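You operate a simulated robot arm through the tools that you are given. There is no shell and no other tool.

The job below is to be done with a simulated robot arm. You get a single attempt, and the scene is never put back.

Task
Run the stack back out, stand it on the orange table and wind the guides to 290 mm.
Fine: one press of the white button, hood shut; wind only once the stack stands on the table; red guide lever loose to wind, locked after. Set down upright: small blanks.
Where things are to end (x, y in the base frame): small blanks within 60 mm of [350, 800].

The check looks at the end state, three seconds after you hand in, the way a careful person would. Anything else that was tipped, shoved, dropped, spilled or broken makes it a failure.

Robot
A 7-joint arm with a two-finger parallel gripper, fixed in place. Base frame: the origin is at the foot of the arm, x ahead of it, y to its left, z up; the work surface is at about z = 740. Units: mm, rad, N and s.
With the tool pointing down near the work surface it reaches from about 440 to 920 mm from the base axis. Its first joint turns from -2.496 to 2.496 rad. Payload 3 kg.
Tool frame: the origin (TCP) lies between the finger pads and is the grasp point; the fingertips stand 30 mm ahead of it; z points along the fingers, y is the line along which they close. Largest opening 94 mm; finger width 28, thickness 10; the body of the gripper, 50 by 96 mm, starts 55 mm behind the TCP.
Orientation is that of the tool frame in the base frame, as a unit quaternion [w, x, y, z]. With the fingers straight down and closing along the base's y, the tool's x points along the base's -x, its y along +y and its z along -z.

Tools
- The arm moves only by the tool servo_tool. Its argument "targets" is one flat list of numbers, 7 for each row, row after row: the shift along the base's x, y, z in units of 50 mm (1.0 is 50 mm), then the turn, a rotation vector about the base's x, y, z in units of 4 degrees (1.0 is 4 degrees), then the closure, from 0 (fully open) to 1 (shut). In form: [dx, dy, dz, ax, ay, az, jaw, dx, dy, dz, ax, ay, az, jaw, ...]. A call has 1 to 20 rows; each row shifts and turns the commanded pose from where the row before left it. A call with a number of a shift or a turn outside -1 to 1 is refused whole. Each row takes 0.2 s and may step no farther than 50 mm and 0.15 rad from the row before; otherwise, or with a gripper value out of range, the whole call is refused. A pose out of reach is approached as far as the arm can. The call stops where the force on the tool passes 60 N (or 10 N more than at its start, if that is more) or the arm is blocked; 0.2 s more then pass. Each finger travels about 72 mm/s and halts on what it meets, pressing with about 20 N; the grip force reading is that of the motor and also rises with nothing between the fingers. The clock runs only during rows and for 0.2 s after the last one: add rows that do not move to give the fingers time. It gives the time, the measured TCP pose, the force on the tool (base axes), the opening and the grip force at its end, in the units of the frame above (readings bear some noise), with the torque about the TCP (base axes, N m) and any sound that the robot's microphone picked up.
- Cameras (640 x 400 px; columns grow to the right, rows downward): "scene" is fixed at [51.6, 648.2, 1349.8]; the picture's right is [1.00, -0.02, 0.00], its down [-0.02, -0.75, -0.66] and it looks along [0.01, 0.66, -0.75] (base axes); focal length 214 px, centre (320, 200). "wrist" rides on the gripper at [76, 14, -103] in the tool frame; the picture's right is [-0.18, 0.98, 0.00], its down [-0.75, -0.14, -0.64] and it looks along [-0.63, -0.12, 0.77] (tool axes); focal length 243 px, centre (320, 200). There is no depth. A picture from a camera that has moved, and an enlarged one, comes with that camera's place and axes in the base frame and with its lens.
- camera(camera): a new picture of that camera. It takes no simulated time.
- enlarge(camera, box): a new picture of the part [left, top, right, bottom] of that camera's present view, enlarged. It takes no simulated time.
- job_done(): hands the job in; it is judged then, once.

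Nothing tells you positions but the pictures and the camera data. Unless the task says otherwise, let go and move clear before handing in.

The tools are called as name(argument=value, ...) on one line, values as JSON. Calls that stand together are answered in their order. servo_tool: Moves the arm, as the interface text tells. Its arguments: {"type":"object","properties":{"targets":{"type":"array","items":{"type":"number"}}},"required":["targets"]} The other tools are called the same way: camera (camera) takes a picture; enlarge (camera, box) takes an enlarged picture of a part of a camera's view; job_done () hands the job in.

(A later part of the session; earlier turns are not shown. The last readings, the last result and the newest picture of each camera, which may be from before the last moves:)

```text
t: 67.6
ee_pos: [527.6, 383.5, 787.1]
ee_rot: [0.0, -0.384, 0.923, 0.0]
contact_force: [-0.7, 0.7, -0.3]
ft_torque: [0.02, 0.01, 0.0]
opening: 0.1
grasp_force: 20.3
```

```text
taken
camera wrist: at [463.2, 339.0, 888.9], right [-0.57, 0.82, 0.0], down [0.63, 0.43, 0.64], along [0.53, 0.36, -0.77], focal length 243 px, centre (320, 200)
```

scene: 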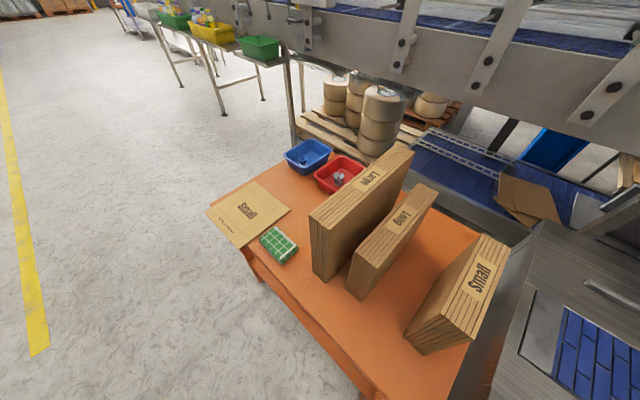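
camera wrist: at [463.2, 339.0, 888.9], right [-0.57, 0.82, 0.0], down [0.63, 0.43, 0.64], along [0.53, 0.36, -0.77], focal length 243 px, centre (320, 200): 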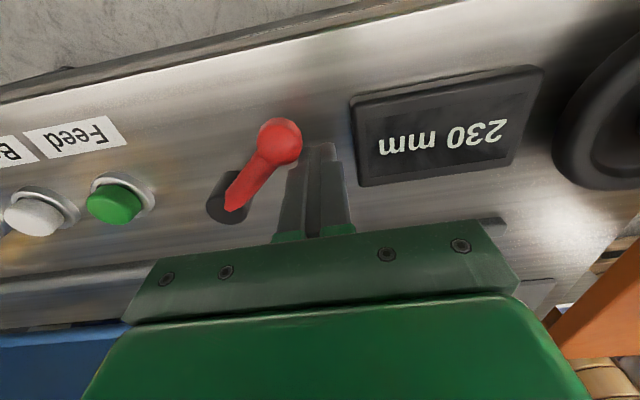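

About 45° so far and still free. Continuing around.

servo_tool(targets=[-0.066, -0.136, 0, 0, 0, 0, 1, -0.05, -0.14, 0, 0, 0, 0, 1, -0.038, -0.146, 0, 0, 0, 0, 1, -0.02, -0.148, 0, 0, 0, 0, 1])

camera(camera="wrist")

```text
t: 68.6
ee_pos: [518.8, 354.5, 787.7]
ee_rot: [-0.001, -0.383, 0.924, 0.0]
contact_force: [0.0, 1.0, 0.3]
ft_torque: [0.02, -0.03, 0.01]
opening: 0.0
grasp_force: 20.2
```

```text
taken
camera wrist: at [454.3, 310.9, 889.3], right [-0.57, 0.82, 0.0], down [0.63, 0.43, 0.64], along [0.53, 0.36, -0.77], focal length 243 px, centre (320, 200)
```

wrist: 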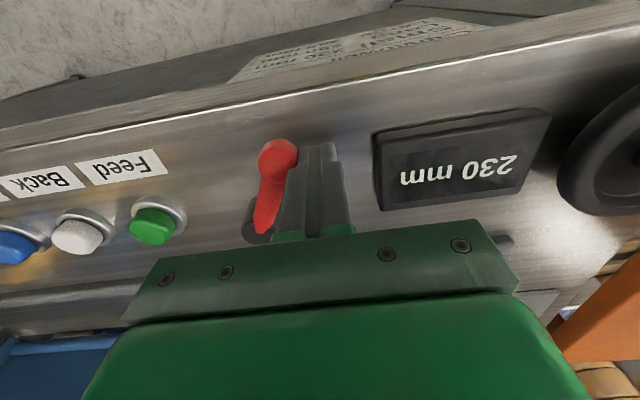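

servo_tool(targets=[-0.006, -0.15, 0, 0, 0, 0, 1, 0.01, -0.15, 0, 0, 0, 0, 1, 0.026, -0.148, 0, 0, 0, 0, 1])

camera(camera="wrist")

```text
t: 69.4
ee_pos: [519.0, 332.5, 787.3]
ee_rot: [0.0, -0.384, 0.923, 0.0]
contact_force: [-2.6, 12.0, -4.0]
ft_torque: [0.26, 0.09, 0.02]
opening: 0.2
grasp_force: 20.0
```

```text
taken
camera wrist: at [455.5, 289.0, 888.9], right [-0.57, 0.82, 0.0], down [0.63, 0.43, 0.64], along [0.53, 0.36, -0.77], focal length 243 px, centre (320, 200)
```

wrist: 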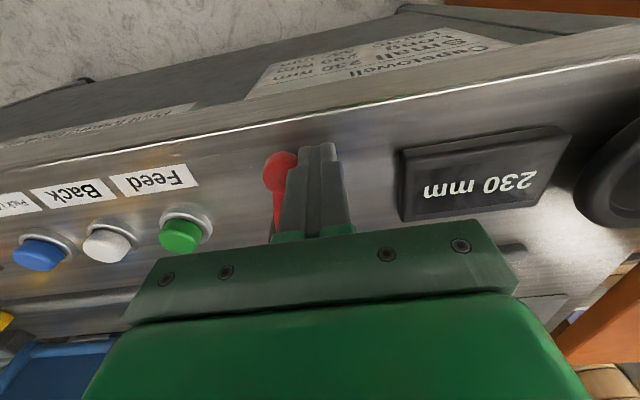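

Resistance rose to 12 N with the lever pointing at the robot: it has reached its end stop, a quarter turn away. I'll back off the ball and lift for a look.

servo_tool(targets=[-0.1, 0.25, 0, 0, 0, 0, 1, -0.05, 0.1, 0.2, 0, 0, 0, 1, 0, 0, 0.6, 0, 0, 0, 1, 0, 0, 0.9, 0, 0, 0, 1, 0, 0, 0.9, 0, 0, 0, 1, -0.3, 0, 0.9, 0, 0, 0, 1, -0.3, 0, 0.3, 0, 0, 0, 1, 0, 0, 0, 0, 0, 0, 1])

camera(camera="wrist")

enlarge(camera="wrist", box=[250, 20, 490, 200])

```text
t: 71.2
ee_pos: [483.6, 351.3, 976.3]
ee_rot: [-0.001, -0.383, 0.924, 0.0]
contact_force: [0.6, 0.5, -0.1]
ft_torque: [0.01, 0.0, -0.03]
opening: 0.0
grasp_force: 20.1
```

```text
taken
camera wrist: at [419.3, 307.4, 1077.5], right [-0.57, 0.82, 0.0], down [0.63, 0.43, 0.64], along [0.53, 0.36, -0.77], focal length 243 px, centre (320, 200)
```

wrist: 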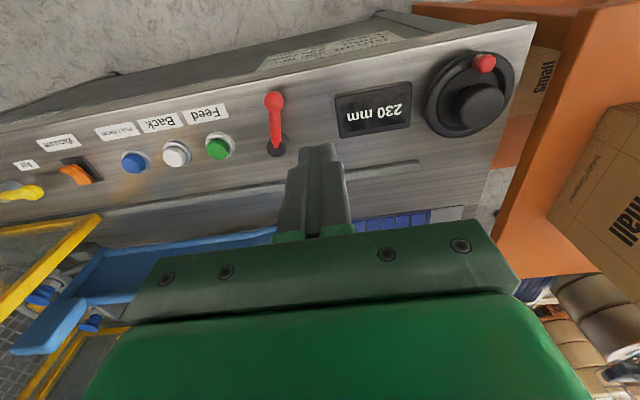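

```text
2.22 times, centred on (370, 110) of wrist
camera zoom: at [419.3, 307.4, 1077.5], right [-0.57, 0.82, 0.0], down [0.63, 0.43, 0.64], along [0.53, 0.36, -0.77], focal length 539 px, centre (209, 400)
```

zoom: 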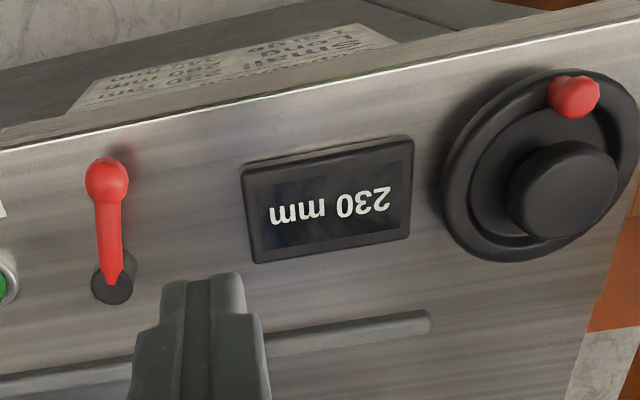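

The lever now points at the robot, about 75° from where it was. Now a close look at the handwheel to get its centre, crank knob and heights.

servo_tool(targets=[-0.594, 0.519, -0.2, 0, 0, 0, 1, -0.594, 0.519, -0.2, 0, 0, 0, 1, -0.594, 0.519, -0.3, 0, 0, 0, 1, -0.594, 0.519, -0.4, 0, 0, 0, 1, -0.594, 0.519, -0.4, 0, 0, 0, 1, 0, 0, 0, 0, 0, 0, 1])

camera(camera="wrist")

enlarge(camera="wrist", box=[200, 20, 440, 200])

```text
t: 72.6
ee_pos: [334.3, 479.9, 901.0]
ee_rot: [-0.001, -0.384, 0.923, -0.001]
contact_force: [-0.7, -0.3, -0.2]
ft_torque: [-0.04, 0.03, -0.03]
opening: 0.2
grasp_force: 19.2
```

```text
taken
camera wrist: at [270.5, 435.6, 1003.3], right [-0.57, 0.82, 0.0], down [0.63, 0.43, 0.64], along [0.53, 0.36, -0.77], focal length 243 px, centre (320, 200)
```

wrist: 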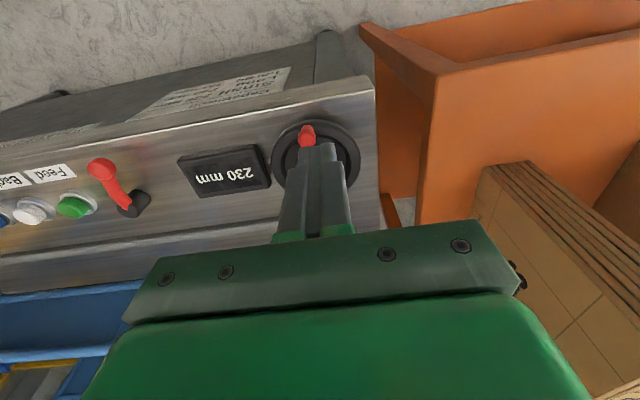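

```text
2.22 times, centred on (320, 110) of wrist
camera zoom: at [270.5, 435.6, 1003.3], right [-0.57, 0.82, 0.0], down [0.63, 0.43, 0.64], along [0.53, 0.36, -0.77], focal length 539 px, centre (320, 400)
```

zoom: 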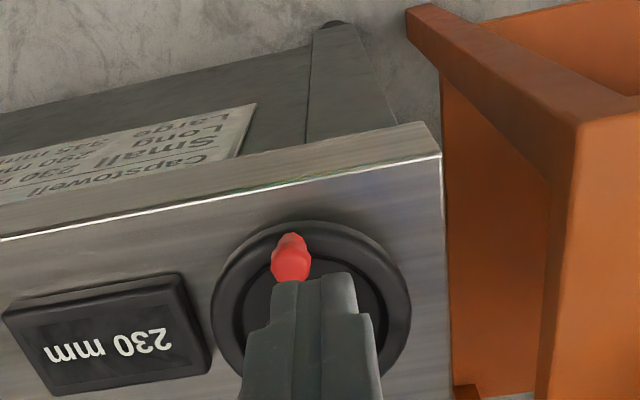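

The closed fingers block the hub. I'll open them and draw back a little for a clean view of the wheel.

servo_tool(targets=[-0.4, -0.3, 0.3, 0, 0, 0, 0, -0.4, -0.3, 0.3, 0, 0, 0, 0, -0.2, -0.4, 0.2, 0, 0, 0, 0, 0, 0, 0, 0, 0, 0, 0, 0, 0, 0, 0, 0, 0, 0])

camera(camera="wrist")

enlarge(camera="wrist", box=[240, 40, 400, 190])

```text
t: 73.8
ee_pos: [285.7, 430.3, 940.3]
ee_rot: [0.001, -0.384, 0.923, 0.0]
contact_force: [-0.4, -0.4, 0.1]
ft_torque: [-0.03, 0.0, 0.0]
opening: 94.0
grasp_force: 0.0
```

```text
taken
camera wrist: at [221.5, 385.5, 1042.5], right [-0.57, 0.82, 0.0], down [0.63, 0.43, 0.64], along [0.53, 0.36, -0.77], focal length 243 px, centre (320, 200)
```

wrist: 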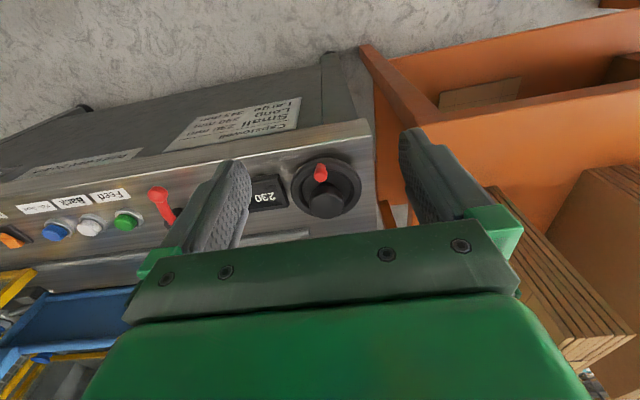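

```text
2.67 times, centred on (320, 115) of wrist
camera zoom: at [221.5, 385.5, 1042.5], right [-0.57, 0.82, 0.0], down [0.63, 0.43, 0.64], along [0.53, 0.36, -0.77], focal length 647 px, centre (320, 427)
```

zoom: 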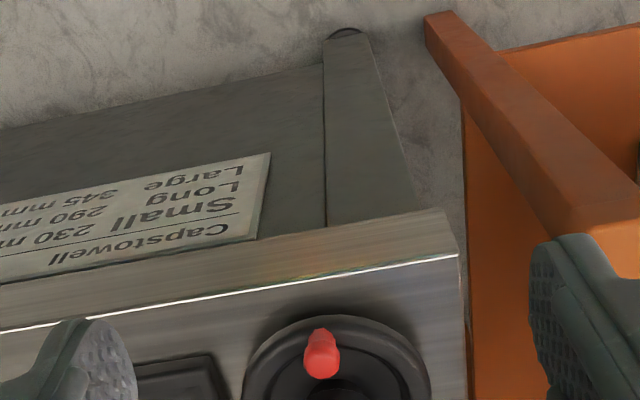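

enlarge(camera="wrist", box=[260, 130, 400, 230])

```text
4.00 times, centred on (330, 180) of wrist
camera zoom: at [221.5, 385.5, 1042.5], right [-0.57, 0.82, 0.0], down [0.63, 0.43, 0.64], along [0.53, 0.36, -0.77], focal length 970 px, centre (280, 280)
```

zoom: 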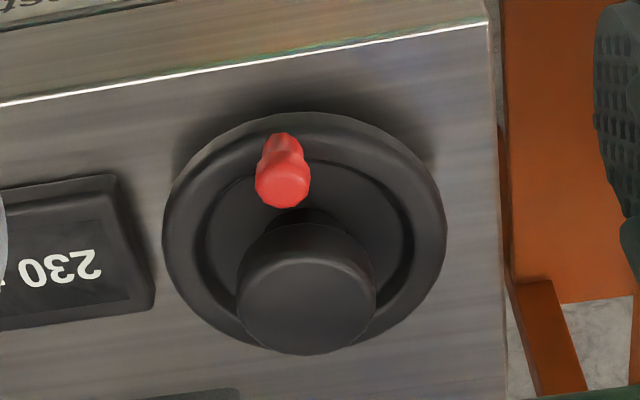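

The wheel's centre is near (393, 513); the hub is 47 mm across with its top at z≈798, and the red crank knob sits at radius ≈40 mm facing the robot, with its top at z≈788. I'll close the fingers and set the tip beside the knob, just above the rim, to crank it clockwise.

servo_tool(targets=[0.5, 0.2, 0, 0, 0, 0, 1, 0.5, 0.2, 0, 0, 0, 0, 1, 0.5, 0.15, -0.2, 0, 0, 0, 1, 0.4, 0.13, -0.4, 0, 0, 0, 1, 0, 0, -0.5, 0, 0, 0, 1, 0, 0, 0, 0, 0, 0, 1])

camera(camera="wrist")

enlarge(camera="wrist", box=[220, 20, 460, 200])

```text
t: 75.2
ee_pos: [379.4, 463.6, 887.4]
ee_rot: [0.0, -0.384, 0.923, 0.0]
contact_force: [0.1, 0.4, -0.8]
ft_torque: [-0.01, 0.02, 0.0]
opening: 0.0
grasp_force: 20.2
```

```text
taken
camera wrist: at [315.6, 419.8, 989.2], right [-0.57, 0.82, 0.0], down [0.63, 0.43, 0.64], along [0.53, 0.36, -0.77], focal length 243 px, centre (320, 200)
```

wrist: 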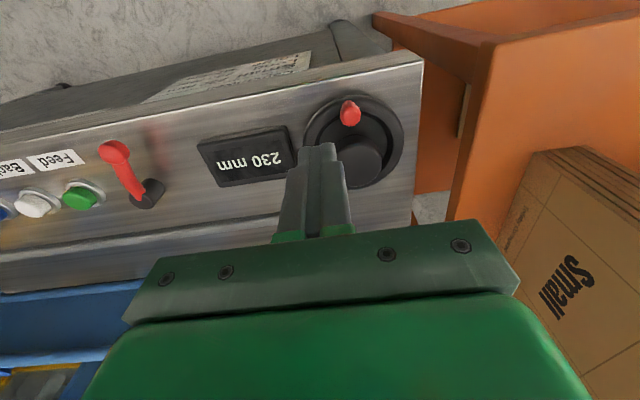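

```text
2.22 times, centred on (340, 110) of wrist
camera zoom: at [315.6, 419.8, 989.2], right [-0.57, 0.82, 0.0], down [0.63, 0.43, 0.64], along [0.53, 0.36, -0.77], focal length 539 px, centre (276, 400)
```

zoom: 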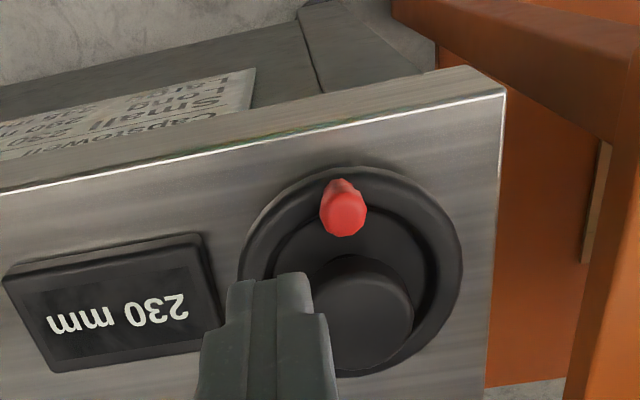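

Positions confirmed (centre about (391, 512)). The tip is beside the knob, so I'll lower to knob height and make a short clockwise push.

servo_tool(targets=[0, 0, -0.6, 0, 0, 0, 1, 0, 0, -0.6, 0, 0, 0, 1, 0, 0, -0.46, 0, 0, 0, 1, 0, 0, 0, 0, 0, 0, 1])

camera(camera="wrist")

```text
t: 76.2
ee_pos: [378.1, 465.2, 805.3]
ee_rot: [0.0, -0.384, 0.923, 0.0]
contact_force: [-0.5, 0.5, -0.3]
ft_torque: [-0.02, 0.01, 0.02]
opening: 0.1
grasp_force: 20.2
```

```text
taken
camera wrist: at [313.8, 420.4, 906.2], right [-0.57, 0.82, 0.0], down [0.63, 0.43, 0.64], along [0.53, 0.36, -0.77], focal length 243 px, centre (320, 200)
```

wrist: 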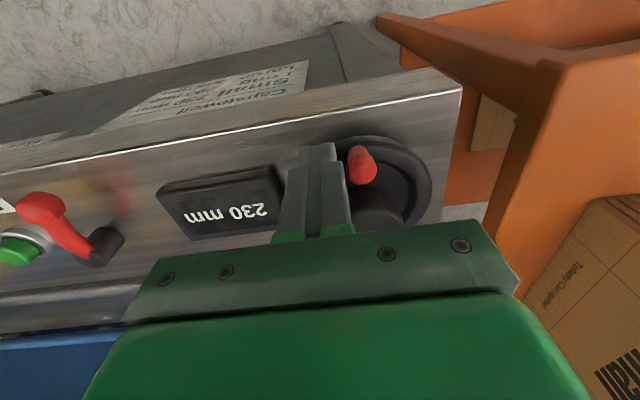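

servo_tool(targets=[-0.242, 0.096, 0, 0, 0, 0, 1, -0.21, 0.154, 0, 0, 0, 0, 1, -0.164, 0.204, 0, 0, 0, 0, 1, 0, 0, 0, 0, 0, 0, 1])

camera(camera="wrist")

enlarge(camera="wrist", box=[140, 100, 460, 240])

```text
t: 77.2
ee_pos: [347.0, 486.5, 803.7]
ee_rot: [-0.001, -0.383, 0.924, 0.0]
contact_force: [0.4, 0.2, 0.0]
ft_torque: [-0.01, -0.04, 0.0]
opening: 0.0
grasp_force: 20.1
```

```text
taken
camera wrist: at [283.2, 442.5, 906.0], right [-0.57, 0.82, 0.0], down [0.63, 0.43, 0.64], along [0.53, 0.36, -0.77], focal length 243 px, centre (320, 200)
```

wrist: 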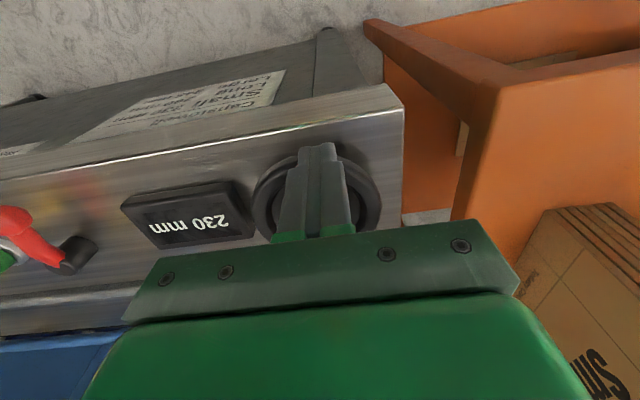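

```text
2.00 times, centred on (300, 170) of wrist
camera zoom: at [283.2, 442.5, 906.0], right [-0.57, 0.82, 0.0], down [0.63, 0.43, 0.64], along [0.53, 0.36, -0.77], focal length 485 px, centre (360, 260)
```

zoom: 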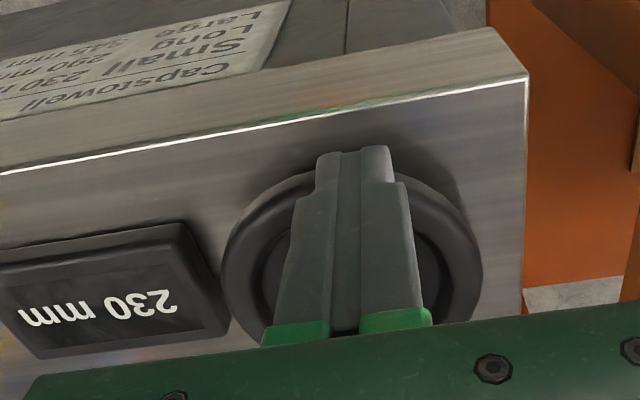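

The display still reads 230 and the knob is hidden behind the fingers. I'll go a little further clockwise and look again.

servo_tool(targets=[-0.104, 0.24, 0, 0, 0, 0, 1, -0.038, 0.258, 0, 0, 0, 0, 1, 0.03, 0.26, 0, 0, 0, 0, 1, 0.096, 0.242, 0, 0, 0, 0, 1, 0, 0, 0, 0, 0, 0, 1])

camera(camera="wrist")

enlarge(camera="wrist", box=[140, 100, 460, 240])

```text
t: 78.4
ee_pos: [347.6, 536.9, 803.3]
ee_rot: [-0.001, -0.384, 0.924, 0.001]
contact_force: [-0.4, 1.2, 0.3]
ft_torque: [0.01, 0.01, -0.02]
opening: 0.0
grasp_force: 20.1
```

```text
taken
camera wrist: at [283.2, 492.4, 905.5], right [-0.57, 0.82, 0.0], down [0.63, 0.43, 0.64], along [0.53, 0.36, -0.77], focal length 243 px, centre (320, 200)
```

wrist: 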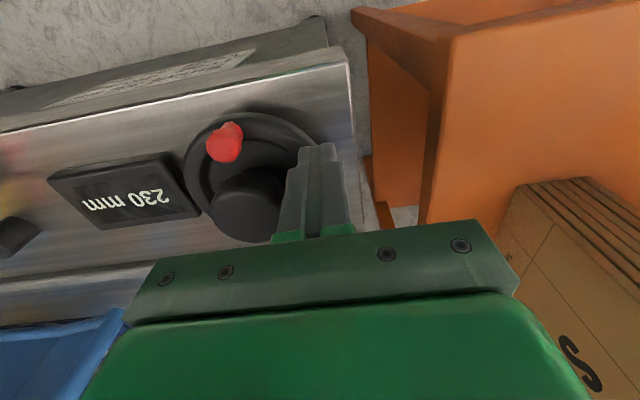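

```text
2.00 times, centred on (300, 170) of wrist
camera zoom: at [283.2, 492.4, 905.5], right [-0.57, 0.82, 0.0], down [0.63, 0.43, 0.64], along [0.53, 0.36, -0.77], focal length 485 px, centre (360, 260)
```

zoom: 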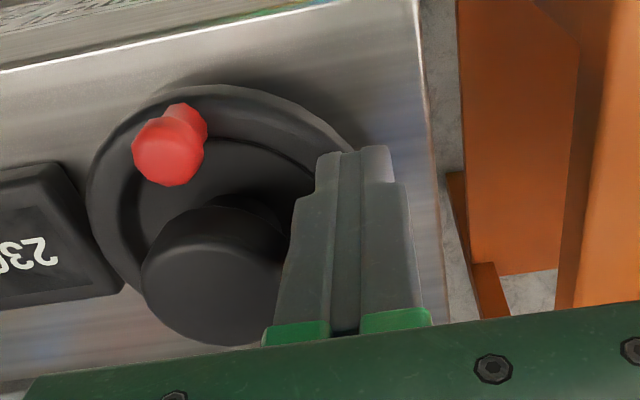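

The knob hasn't moved, so the fingers went past it without turning the wheel. I'll come back slowly toward it and check force and picture during contact.

servo_tool(targets=[-0.096, -0.242, 0, 0, 0, 0, 1, -0.03, -0.26, 0, 0, 0, 0, 1, 0.038, -0.258, 0, 0, 0, 0, 1, 0.056, -0.146, 0, 0, 0, 0, 1])

enlarge(camera="wrist", box=[140, 80, 460, 240])

```text
t: 79.4
ee_pos: [346.0, 491.5, 804.7]
ee_rot: [0.0, -0.384, 0.923, 0.0]
contact_force: [-0.2, -0.1, 0.3]
ft_torque: [-0.02, 0.01, 0.0]
opening: 0.0
grasp_force: 20.0
```

```text
2.00 times, centred on (300, 160) of wrist
camera zoom: at [281.6, 446.7, 905.5], right [-0.57, 0.82, 0.0], down [0.63, 0.43, 0.64], along [0.53, 0.36, -0.77], focal length 485 px, centre (360, 280)
```

zoom: 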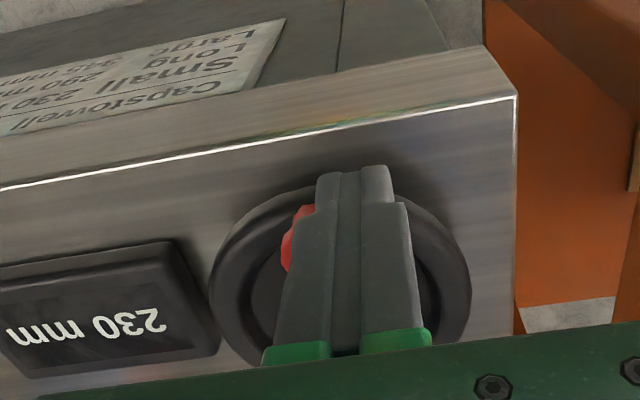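

servo_tool(targets=[0.058, -0.108, 0, 0, 0, 0, 1, 0.07, -0.1, 0, 0, 0, 0, 1])

enlarge(camera="wrist", box=[140, 80, 460, 240])

```text
t: 80.0
ee_pos: [352.4, 481.1, 804.3]
ee_rot: [0.0, -0.383, 0.924, 0.0]
contact_force: [0.2, -0.5, -0.4]
ft_torque: [0.04, -0.02, 0.0]
opening: 0.2
grasp_force: 19.7
```

```text
2.00 times, centred on (300, 160) of wrist
camera zoom: at [288.4, 436.5, 905.7], right [-0.57, 0.82, 0.0], down [0.63, 0.43, 0.64], along [0.53, 0.36, -0.77], focal length 485 px, centre (360, 280)
```

zoom: 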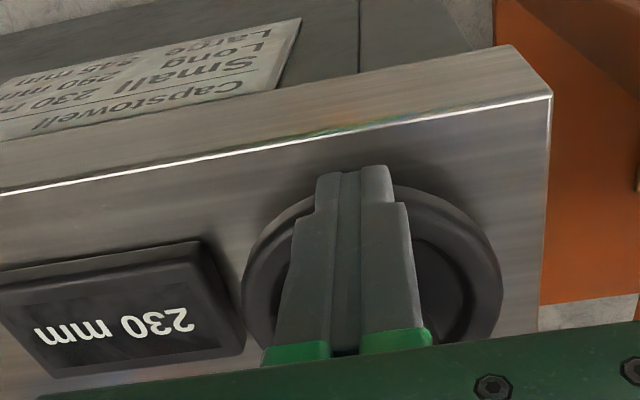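

The knob offers no resistance at all, so it can't be used to turn the wheel. I'll grip the central hub from above and twist it instead; first rising and centring over the hub with the jaws at about 60 mm.

servo_tool(targets=[0, 0, 0.6, 0, 0, 0, 1, 0, 0, 0.9, 0, 0, 0, 0.7, 0.39, 0.31, 0.5, 0, 0, 0, 0.36, 0.39, 0.31, 0, 0, 0, 0, 0.36, 0, 0, 0, 0, 0, 0, 0.36])

camera(camera="wrist")

enlarge(camera="wrist", box=[220, 60, 460, 240])

```text
t: 81.2
ee_pos: [393.0, 512.3, 906.8]
ee_rot: [-0.001, -0.384, 0.923, 0.0]
contact_force: [0.2, -0.1, -0.5]
ft_torque: [0.0, 0.01, 0.0]
opening: 60.1
grasp_force: 0.1
```

```text
taken
camera wrist: at [328.5, 467.4, 1007.3], right [-0.57, 0.82, 0.0], down [0.63, 0.43, 0.64], along [0.53, 0.36, -0.77], focal length 243 px, centre (320, 200)
```

wrist: 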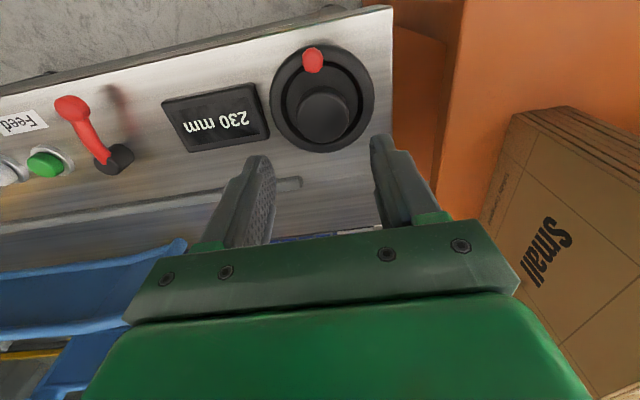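

```text
2.22 times, centred on (340, 150) of wrist
camera zoom: at [328.5, 467.4, 1007.3], right [-0.57, 0.82, 0.0], down [0.63, 0.43, 0.64], along [0.53, 0.36, -0.77], focal length 539 px, centre (276, 311)
```

zoom: 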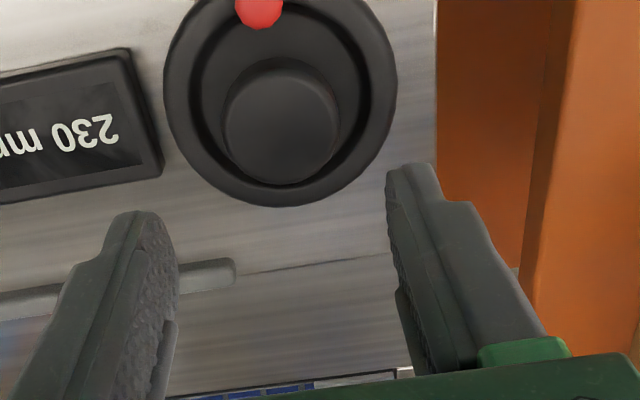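

Centred over the hub within 2 mm. Descending so the pads straddle the hub, then gripping it.

servo_tool(targets=[-0.01, 0.03, -0.7, 0, 0, 0, 0.36, 0, 0, -0.7, 0, 0, 0, 0.36, 0, 0, -0.4, 0, 0, 0, 0.36, 0, 0, -0.2, 0, 0, 0, 0.36, 0, 0, 0, 0, 0, 0, 0.36])

enlarge(camera="wrist", box=[140, 20, 460, 240])

```text
t: 82.4
ee_pos: [390.2, 512.8, 806.2]
ee_rot: [0.0, -0.383, 0.924, 0.0]
contact_force: [0.2, -0.4, -0.4]
ft_torque: [0.01, 0.02, 0.0]
opening: 60.5
grasp_force: 0.1
```

```text
1.82 times, centred on (300, 130) of wrist
camera zoom: at [326.6, 469.2, 906.3], right [-0.57, 0.82, 0.0], down [0.63, 0.43, 0.64], along [0.53, 0.36, -0.77], focal length 441 px, centre (356, 327)
```

zoom: 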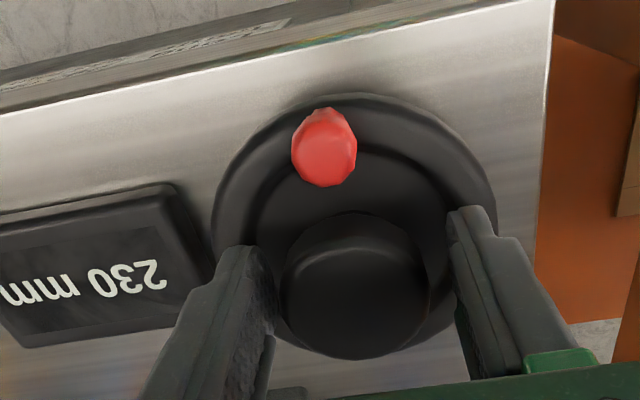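

The pads straddle the hub well. Lowering 6 mm more and closing.

servo_tool(targets=[0, 0, -0.1, 0, 0, 0, 0.36, 0, 0, 0, 0, 0, 0, 0.6, 0, 0, 0, 0, 0, 0, 1, 0, 0, 0, 0, 0, 0, 1, 0, 0, 0, 0, 0, 0, 1])

```text
t: 83.6
ee_pos: [392.5, 512.2, 801.0]
ee_rot: [0.0, -0.383, 0.924, -0.001]
contact_force: [25.2, -24.1, 20.3]
ft_torque: [-0.56, -0.39, -0.17]
opening: 47.6
grasp_force: 44.9
```

Gripped at 47.6 mm, but a 35 N side load shows the hub sits slightly toward +x/−y of my centre. I'll shift about 1.5 mm that way and ease up slightly.

servo_tool(targets=[0.02, -0.02, 0.02, 0, 0, 0, 1, 0, 0, 0, 0, 0, 0, 1])

```text
t: 84.2
ee_pos: [391.6, 512.0, 801.8]
ee_rot: [0.0, -0.383, 0.924, 0.0]
contact_force: [17.6, -4.1, -6.1]
ft_torque: [0.62, -0.98, -0.08]
opening: 47.8
grasp_force: 44.9
```

servo_tool(targets=[0.013, -0.004, -0.005, 0, 0, 0, 1, 0, 0, 0, 0, 0, 0, 1])

```text
t: 84.8
ee_pos: [391.6, 511.8, 799.1]
ee_rot: [-0.001, -0.383, 0.924, 0.0]
contact_force: [3.6, 1.1, -0.1]
ft_torque: [-0.04, 0.06, 0.0]
opening: 47.5
grasp_force: 45.2
```

The load is now nearly zero, so I'm well centred on the hub. I'll twist a little clockwise and read the display and torque.

servo_tool(targets=[0, 0, 0, 0, 0, -0.5, 1, 0, 0, 0, 0, 0, -1, 1, 0, 0, 0, 0, 0, -1, 1, 0, 0, 0, 0, 0, -1, 1])

camera(camera="wrist")

enlarge(camera="wrist", box=[140, 20, 460, 240])

```text
t: 85.8
ee_pos: [391.6, 513.4, 800.2]
ee_rot: [-0.001, -0.267, 0.964, 0.001]
contact_force: [-25.8, 25.6, -18.5]
ft_torque: [0.42, -0.3, 0.27]
opening: 47.7
grasp_force: 45.1
```

```text
taken
camera wrist: at [318.7, 486.0, 901.7], right [-0.35, 0.94, 0.0], down [0.72, 0.27, 0.64], along [0.6, 0.22, -0.77], focal length 243 px, centre (320, 200)
```

wrist: 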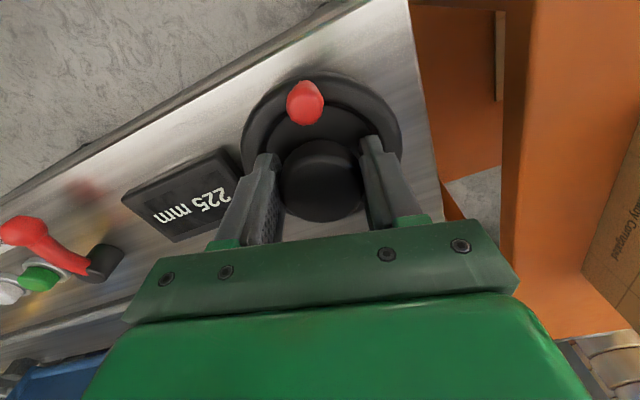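

```text
1.82 times, centred on (300, 130) of wrist
camera zoom: at [318.7, 486.0, 901.7], right [-0.35, 0.94, 0.0], down [0.72, 0.27, 0.64], along [0.6, 0.22, -0.77], focal length 441 px, centre (356, 327)
```

zoom: 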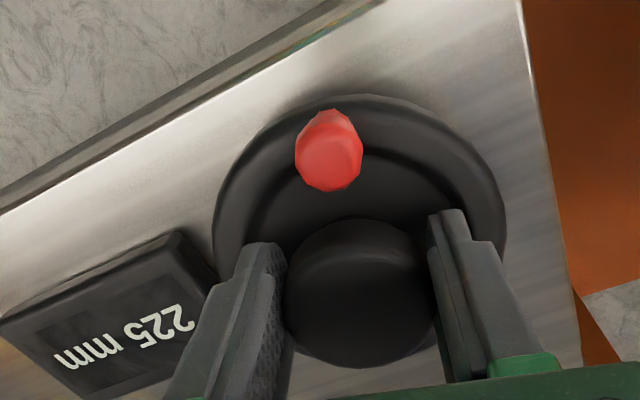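

Clockwise lowers the reading (225 mm after about 14°), so the lever is loose and I need counter-clockwise, at roughly 2.8° per mm. I'll re-centre slightly and turn counter-clockwise, checking forces as I go.

servo_tool(targets=[-0.018, 0.018, -0.012, 0, 0, 0, 1, 0, 0, 0, 0, 0, 0, 1])

```text
t: 86.4
ee_pos: [390.7, 513.6, 800.7]
ee_rot: [0.0, -0.268, 0.963, 0.0]
contact_force: [-18.5, 25.3, -4.4]
ft_torque: [-0.01, 0.93, 0.09]
opening: 47.6
grasp_force: 44.7
```

servo_tool(targets=[-0.014, 0.024, 0, 0, 0, 0, 1, 0, 0, 0, 0, 0, 0, 1])

```text
t: 87.0
ee_pos: [390.6, 513.1, 800.4]
ee_rot: [-0.001, -0.268, 0.963, 0.0]
contact_force: [-9.3, 6.0, 15.6]
ft_torque: [-0.18, 0.1, 0.08]
opening: 47.3
grasp_force: 44.6
```

servo_tool(targets=[0, 0, 0, 0, 0, 0.5, 1, 0, 0, 0, 0, 0, 1, 1, 0, 0, 0, 0, 0, 1, 1, 0, 0, 0, 0, 0, 1, 1, 0, 0, 0, 0, 0, 1, 1, 0, 0, 0, 0, 0, 1, 1, 0, 0, 0, 0, 0, 1, 1])

camera(camera="wrist")

```text
t: 88.4
ee_pos: [392.5, 513.0, 800.7]
ee_rot: [0.0, -0.436, 0.9, -0.001]
contact_force: [5.8, -3.4, -3.3]
ft_torque: [-0.85, 0.36, 0.06]
opening: 47.7
grasp_force: 45.3
stopped in row 6: the force on the tool passed its limit at 62 N (the readings are from after the stop); the commanded pose is now the measured one
```

```text
taken
camera wrist: at [333.6, 461.3, 901.6], right [-0.66, 0.75, 0.0], down [0.58, 0.5, 0.64], along [0.49, 0.42, -0.77], focal length 243 px, centre (320, 200)
```

wrist: 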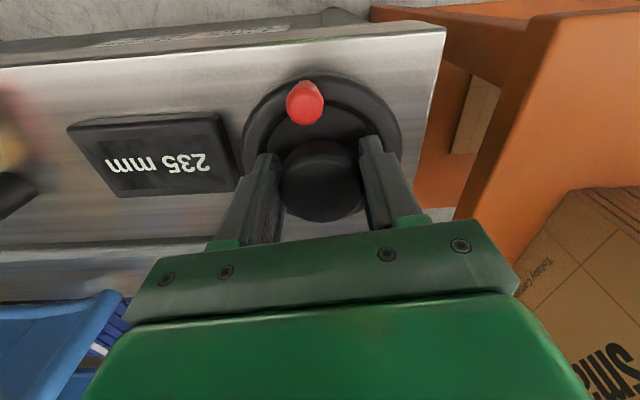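

The turn works: it now reads 235 mm. The side load comes from holding the hub a few millimetres off-axis, so I'll open, re-centre, and swing the open jaws back clockwise around the hub before regripping for one long counter-clockwise turn.

servo_tool(targets=[0, 0, 0, 0, 0, 0, 0.36, 0, 0, 0, 0, 0, 0, 0.36, 0.02, 0.04, 0.06, 0, 0, 0, 0.36, 0, 0, 0, 0, 0, 0, 0.36])

enlarge(camera="wrist", box=[140, 20, 460, 240])

```text
t: 89.4
ee_pos: [393.6, 514.8, 803.0]
ee_rot: [0.0, -0.435, 0.901, -0.001]
contact_force: [0.3, 0.3, 0.3]
ft_torque: [0.0, -0.04, 0.01]
opening: 60.3
grasp_force: 0.1
```

```text
1.82 times, centred on (300, 130) of wrist
camera zoom: at [334.6, 463.8, 904.3], right [-0.66, 0.76, 0.0], down [0.58, 0.5, 0.64], along [0.49, 0.42, -0.77], focal length 441 px, centre (356, 327)
```

zoom: 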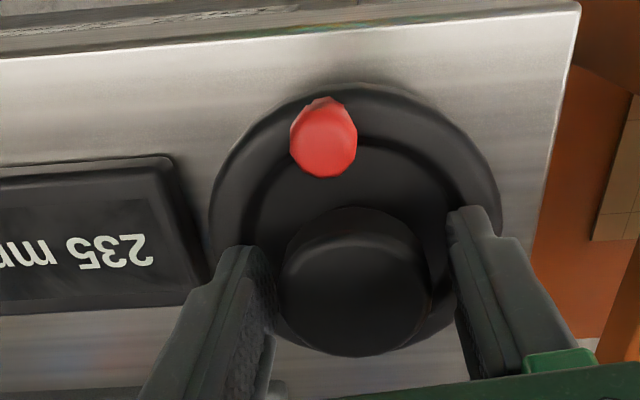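

Now centred on the hub within a millimetre, and the display clearly reads 235. Swinging the open jaws clockwise around the hub before regripping.

servo_tool(targets=[0.01, 0.01, 0, 0, 0, -1, 0.36, 0, 0, 0, 0, 0, -1, 0.36, 0, 0, 0, 0, 0, -1, 0.36, 0, 0, 0, 0, 0, -1, 0.36, 0, 0, 0, 0, 0, -1, 0.36, 0, 0, 0, 0, 0, -1, 0.36, 0, 0, 0, 0, 0, -1, 0.36, 0, 0, 0, 0, 0, -1, 0.36, 0, 0, 0, 0, 0, -1, 0.36, 0, 0, 0, 0, 0, -1, 0.36, 0, 0, 0, 0, 0, -1, 0.36, 0, 0, 0, 0, 0, -1, 0.36, 0, 0, 0, 0, 0, -1, 0.36, 0, 0, 0, 0, 0, -1, 0.36, 0, 0, 0, 0, 0, -1, 0.36, 0, 0, 0, 0, 0, -1, 0.36, 0, 0, 0, 0, 0, 0, 0.36])

camera(camera="wrist")

enlarge(camera="wrist", box=[140, 20, 460, 240])

```text
t: 93.0
ee_pos: [394.8, 514.2, 801.6]
ee_rot: [-0.001, 0.109, 0.994, -0.001]
contact_force: [0.2, -0.5, -0.4]
ft_torque: [-0.02, 0.01, -0.04]
opening: 59.9
grasp_force: 0.1
```

```text
taken
camera wrist: at [322.8, 545.2, 904.0], right [0.39, 0.92, 0.0], down [0.71, -0.3, 0.64], along [0.59, -0.25, -0.77], focal length 243 px, centre (320, 200)
```

wrist: 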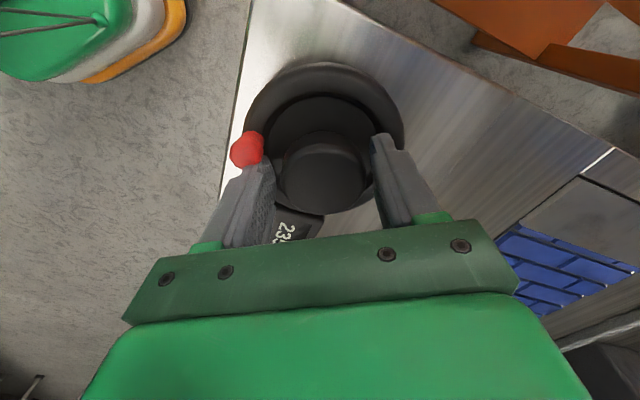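

```text
1.82 times, centred on (300, 130) of wrist
camera zoom: at [322.8, 545.2, 904.0], right [0.39, 0.92, 0.0], down [0.71, -0.3, 0.64], along [0.59, -0.25, -0.77], focal length 441 px, centre (356, 327)
```

zoom: 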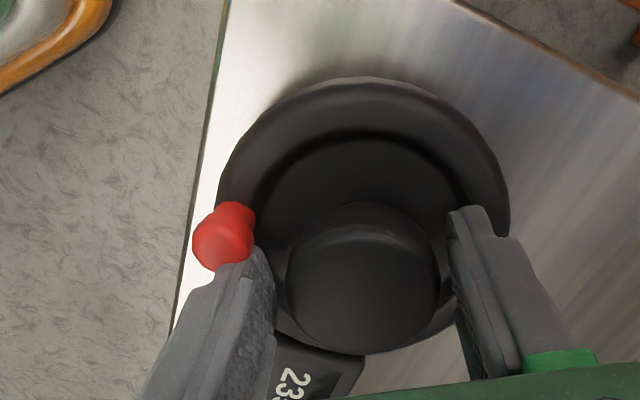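

Readout still 235 and the hub sits about 1.5 mm off to one side; I'll correct that and grip the hub.

servo_tool(targets=[0.006, 0.03, -0.02, 0, 0, 0, 0.36, 0, 0, 0, 0, 0, 0, 0.6, 0, 0, 0, 0, 0, 0, 1, 0, 0, 0, 0, 0, 0, 1])

```text
t: 94.0
ee_pos: [395.3, 515.5, 802.3]
ee_rot: [-0.002, 0.11, 0.994, 0.0]
contact_force: [-1.7, -2.2, 1.4]
ft_torque: [-0.11, 0.03, -0.03]
opening: 47.1
grasp_force: 45.6
```

Gripped with almost no side load. Turning counter-clockwise in stages.

servo_tool(targets=[0, 0, 0, 0, 0, 0.5, 1, 0, 0, 0, 0, 0, 1, 1, 0, 0, 0, 0, 0, 1, 1, 0, 0, 0, 0, 0, 1, 1, 0, 0, 0, 0, 0, 1, 1])

enlarge(camera="wrist", box=[140, 20, 460, 240])

```text
t: 95.2
ee_pos: [393.6, 516.7, 802.5]
ee_rot: [-0.001, -0.049, 0.999, -0.002]
contact_force: [1.7, -7.6, -25.9]
ft_torque: [0.08, -0.59, -0.08]
opening: 47.0
grasp_force: 45.1
```

```text
1.82 times, centred on (300, 130) of wrist
camera zoom: at [317.2, 522.9, 903.3], right [0.09, 1.0, 0.0], down [0.77, -0.06, 0.64], along [0.64, -0.06, -0.77], focal length 441 px, centre (356, 327)
```

zoom: 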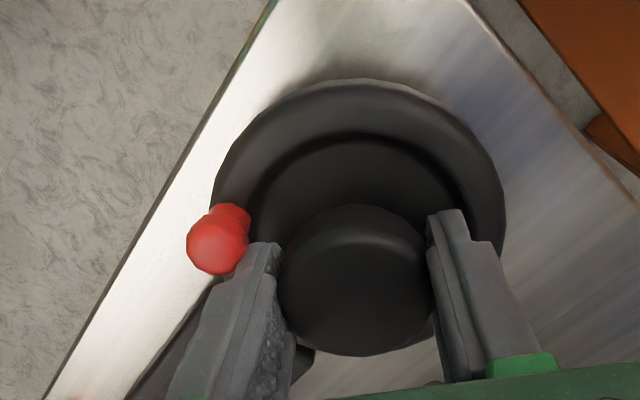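

servo_tool(targets=[0, -0.006, -0.02, 0, 0, 1, 1, 0, 0, 0, 0, 0, 1, 1, 0, 0, 0, 0, 0, 1, 1, 0, 0, 0, 0, 0, 1, 1, 0, 0, 0, 0, 0, 1, 1])

camera(camera="wrist")

```text
t: 96.4
ee_pos: [393.9, 514.5, 801.9]
ee_rot: [-0.001, -0.222, 0.975, 0.0]
contact_force: [-2.6, -25.6, 22.4]
ft_torque: [-0.62, -0.01, -0.07]
opening: 47.2
grasp_force: 44.9
```

```text
taken
camera wrist: at [319.4, 495.5, 903.3], right [-0.26, 0.97, 0.0], down [0.74, 0.2, 0.64], along [0.62, 0.16, -0.77], focal length 243 px, centre (320, 200)
```

wrist: 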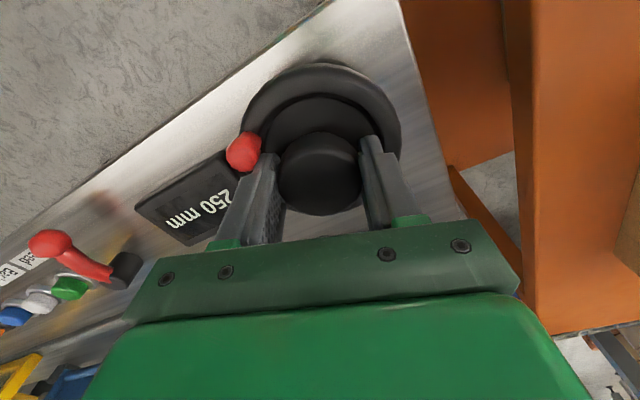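

It reads 250 mm now. Continuing counter-clockwise with a small re-centring.

servo_tool(targets=[0.009, -0.018, 0.008, 0, 0, 0.5, 1, 0, 0, 0, 0, 0, 1, 1, 0, 0, 0, 0, 0, 1, 1, 0, 0, 0, 0, 0, 1, 1, 0, 0, 0, 0, 0, 1, 1])

camera(camera="wrist")

```text
t: 97.6
ee_pos: [394.8, 515.2, 801.1]
ee_rot: [0.0, -0.371, 0.928, -0.001]
contact_force: [-2.2, -0.6, 16.8]
ft_torque: [-0.28, 0.18, -0.07]
opening: 47.0
grasp_force: 45.2
```

```text
taken
camera wrist: at [329.4, 472.8, 903.0], right [-0.55, 0.84, 0.0], down [0.64, 0.42, 0.64], along [0.54, 0.35, -0.77], focal length 243 px, centre (320, 200)
```

wrist: 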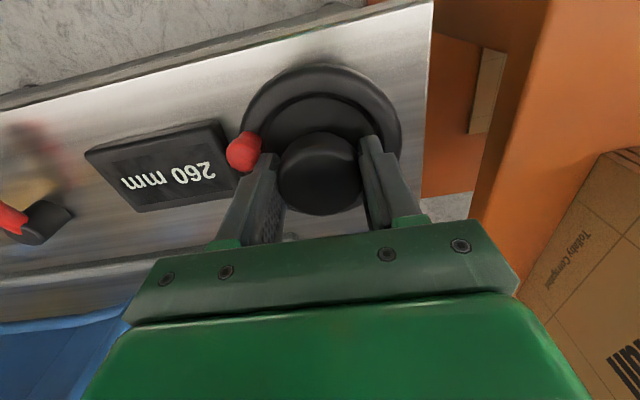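

260 mm. Continuing.

servo_tool(targets=[0, 0, 0.006, 0, 0, 0.5, 1, 0, 0, 0, 0, 0, 1, 1, 0, 0, 0, 0, 0, 1, 1, 0, 0, 0, 0, 0, 1, 1, 0, 0, 0, 0, 0, 1, 1])

camera(camera="wrist")

```text
t: 98.8
ee_pos: [395.3, 514.2, 802.0]
ee_rot: [0.0, -0.512, 0.859, -0.001]
contact_force: [18.5, -4.6, -9.1]
ft_torque: [0.76, -0.7, -0.05]
opening: 47.1
grasp_force: 45.2
```

```text
taken
camera wrist: at [345.9, 454.7, 903.2], right [-0.78, 0.63, 0.0], down [0.48, 0.6, 0.64], along [0.4, 0.5, -0.77], focal length 243 px, centre (320, 200)
```

wrist: 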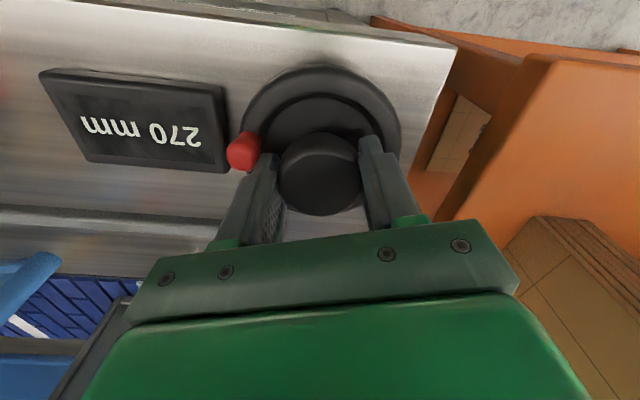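

270 mm. Continuing with another small re-centring.

servo_tool(targets=[0.014, -0.008, -0.005, 0, 0, 0.5, 1, 0, 0, 0, 0, 0, 1, 1, 0, 0, 0, 0, 0, 1, 1, 0, 0, 0, 0, 0, 1, 1, 0, 0, 0, 0, 0, 1, 1])

camera(camera="wrist")

```text
t: 100.0
ee_pos: [395.4, 514.5, 801.6]
ee_rot: [0.0, -0.64, 0.768, -0.001]
contact_force: [-2.7, 4.9, -12.3]
ft_torque: [0.55, 0.15, -0.09]
opening: 47.1
grasp_force: 44.9
```

```text
taken
camera wrist: at [367.3, 442.3, 903.3], right [-0.93, 0.36, 0.0], down [0.27, 0.72, 0.64], along [0.23, 0.6, -0.77], focal length 243 px, centre (320, 200)
```

wrist: 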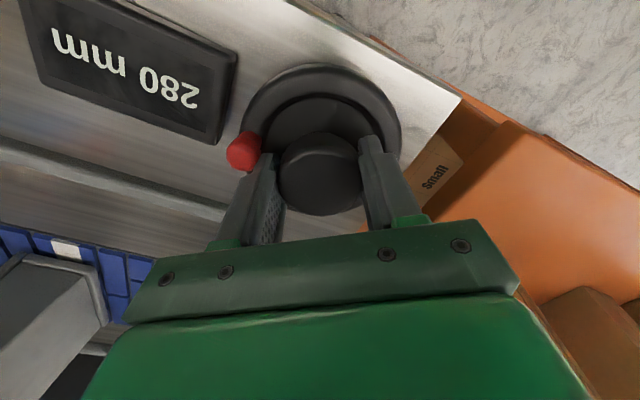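

280 mm; the ratio is about 0.5 mm per degree. About 21° more to reach 290.

servo_tool(targets=[0, 0, -0.006, 0, 0, 0.8, 1, 0, 0, 0, 0, 0, 1, 1, 0, 0, 0, 0, 0, 1, 1, 0, 0, 0, 0, 0, 1, 1, 0, 0, 0, 0, 0, 0.5, 1])

camera(camera="wrist")

```text
t: 101.2
ee_pos: [396.3, 515.2, 800.4]
ee_rot: [-0.001, 0.747, -0.665, 0.001]
contact_force: [10.2, -1.1, 14.5]
ft_torque: [-0.35, -0.45, -0.04]
opening: 47.0
grasp_force: 45.5
```

```text
taken
camera wrist: at [390.0, 437.0, 903.1], right [-1.0, 0.07, 0.0], down [0.05, 0.76, 0.64], along [0.05, 0.64, -0.77], focal length 243 px, centre (320, 200)
```

wrist: 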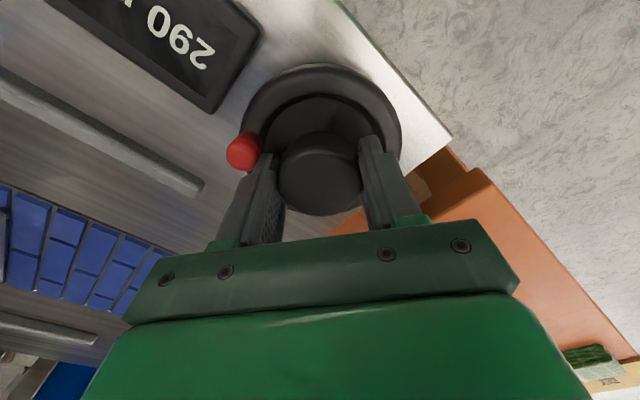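

It reads 290 mm. The readout seems to step in 5 mm and my angle count puts the true value near 288, so I'll add 4° more to sit in the middle of the 290 step.

servo_tool(targets=[0, 0, 0.005, 0, 0, 0.5, 1, 0, 0, 0, 0, 0, 0.52, 1, 0, 0, 0, 0, 0, 0, 1])

enlarge(camera="wrist", box=[0, 0, 320, 200])

```text
t: 102.0
ee_pos: [395.1, 513.9, 801.7]
ee_rot: [-0.002, 0.771, -0.637, 0.001]
contact_force: [29.8, -5.9, 22.4]
ft_torque: [-0.02, -0.64, -0.03]
opening: 46.7
grasp_force: 45.1
```

```text
2.00 times, centred on (160, 100) of wrist
camera zoom: at [395.6, 436.8, 903.0], right [-1.0, 0.0, 0.0], down [-0.01, 0.77, 0.64], along [0.0, 0.64, -0.77], focal length 485 px, centre (640, 400)
```

zoom: 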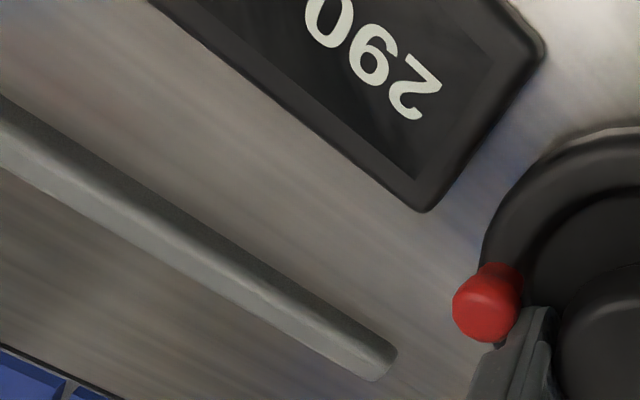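

The angle count now gives 290.0 and the readout says 290. Releasing the hub and lifting clear.

servo_tool(targets=[0, 0, 0, 0, 0, 0, 0.36, 0, 0, 0, 0, 0, 0, 0.36, 0, 0, 0.3, 0, 0, 0, 0.36, 0, 0, 0.8, 0, 0, 0, 0.36, 0, 0, 0.8, 0, 0, 0, 0.36, 0, 0, 0.8, 0, 0, 0, 0.36, 0, 0, 0, 0, 0, 0, 0.36])

camera(camera="wrist")

```text
t: 103.6
ee_pos: [396.3, 513.6, 936.3]
ee_rot: [0.0, 0.77, -0.638, 0.001]
contact_force: [0.2, -0.3, 0.0]
ft_torque: [0.0, -0.01, -0.05]
opening: 60.3
grasp_force: 0.1
```

```text
taken
camera wrist: at [396.3, 436.5, 1037.8], right [-1.0, 0.0, 0.0], down [0.0, 0.77, 0.64], along [0.0, 0.64, -0.77], focal length 243 px, centre (320, 200)
```

wrist: 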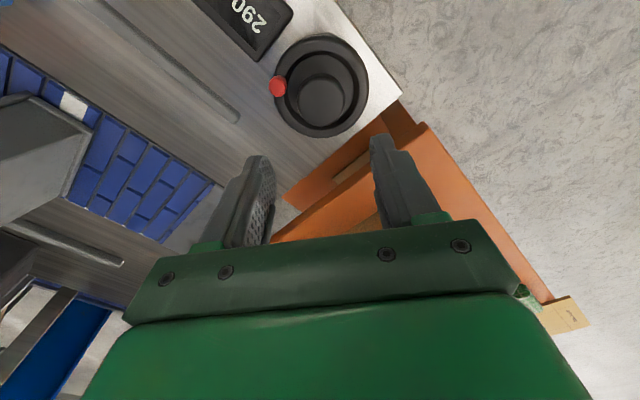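

Clear of the wheel. I'll turn the tool back and go to the other side of the red lever's ball to swing it back to its locked position.

servo_tool(targets=[0.22, -0.318, -0.02, 0, 0, -1, 0.36, 0.22, -0.318, -0.02, 0, 0, -1, 0.36, 0.22, -0.318, -0.05, 0, 0, -1, 0.36, 0.22, -0.318, -0.05, 0, 0, -1, 0.36, 0.22, -0.318, -0.05, 0, 0, -1, 0.36, 0.22, -0.318, -0.05, 0, 0, -1, 0.36, 0.22, -0.318, -0.05, 0, 0, -1, 0.6, 0.22, -0.318, -0.05, 0, 0, -1, 0.8, 0.22, -0.318, -0.05, 0, 0, -1, 1, 0.22, -0.318, -0.05, 0, 0, -1, 1, 0.22, -0.318, -0.05, 0, 0, -1, 1, 0.22, -0.318, -0.05, 0, 0, -1, 1, 0.22, -0.318, -0.05, 0, 0, -1, 1, 0.22, -0.318, -0.05, 0, 0, -0.97, 1, 0, 0, 0, 0, 0, 0, 1])

camera(camera="wrist")

enlarge(camera="wrist", box=[240, 20, 480, 200])

```text
t: 106.8
ee_pos: [550.4, 292.6, 904.3]
ee_rot: [0.0, -0.381, 0.925, -0.001]
contact_force: [-0.1, 0.3, -0.9]
ft_torque: [-0.01, 0.0, 0.01]
opening: 0.2
grasp_force: 20.7
```

```text
taken
camera wrist: at [485.7, 248.8, 1005.7], right [-0.56, 0.83, 0.0], down [0.63, 0.43, 0.64], along [0.53, 0.36, -0.77], focal length 243 px, centre (320, 200)
```

wrist: 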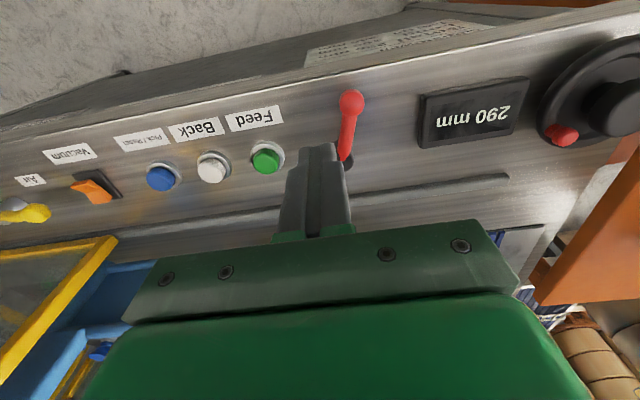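

```text
2.22 times, centred on (360, 110) of wrist
camera zoom: at [485.7, 248.8, 1005.7], right [-0.56, 0.83, 0.0], down [0.63, 0.43, 0.64], along [0.53, 0.36, -0.77], focal length 539 px, centre (231, 400)
```

zoom: 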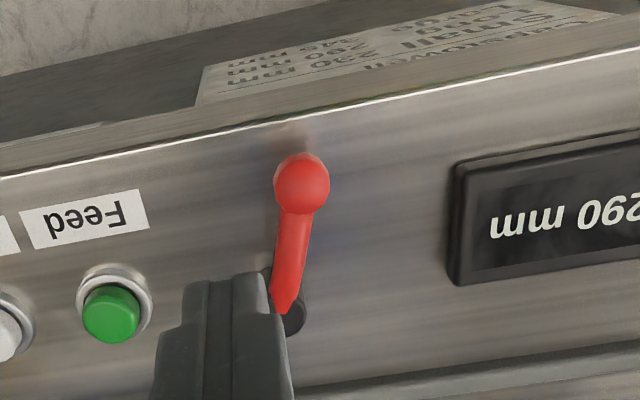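

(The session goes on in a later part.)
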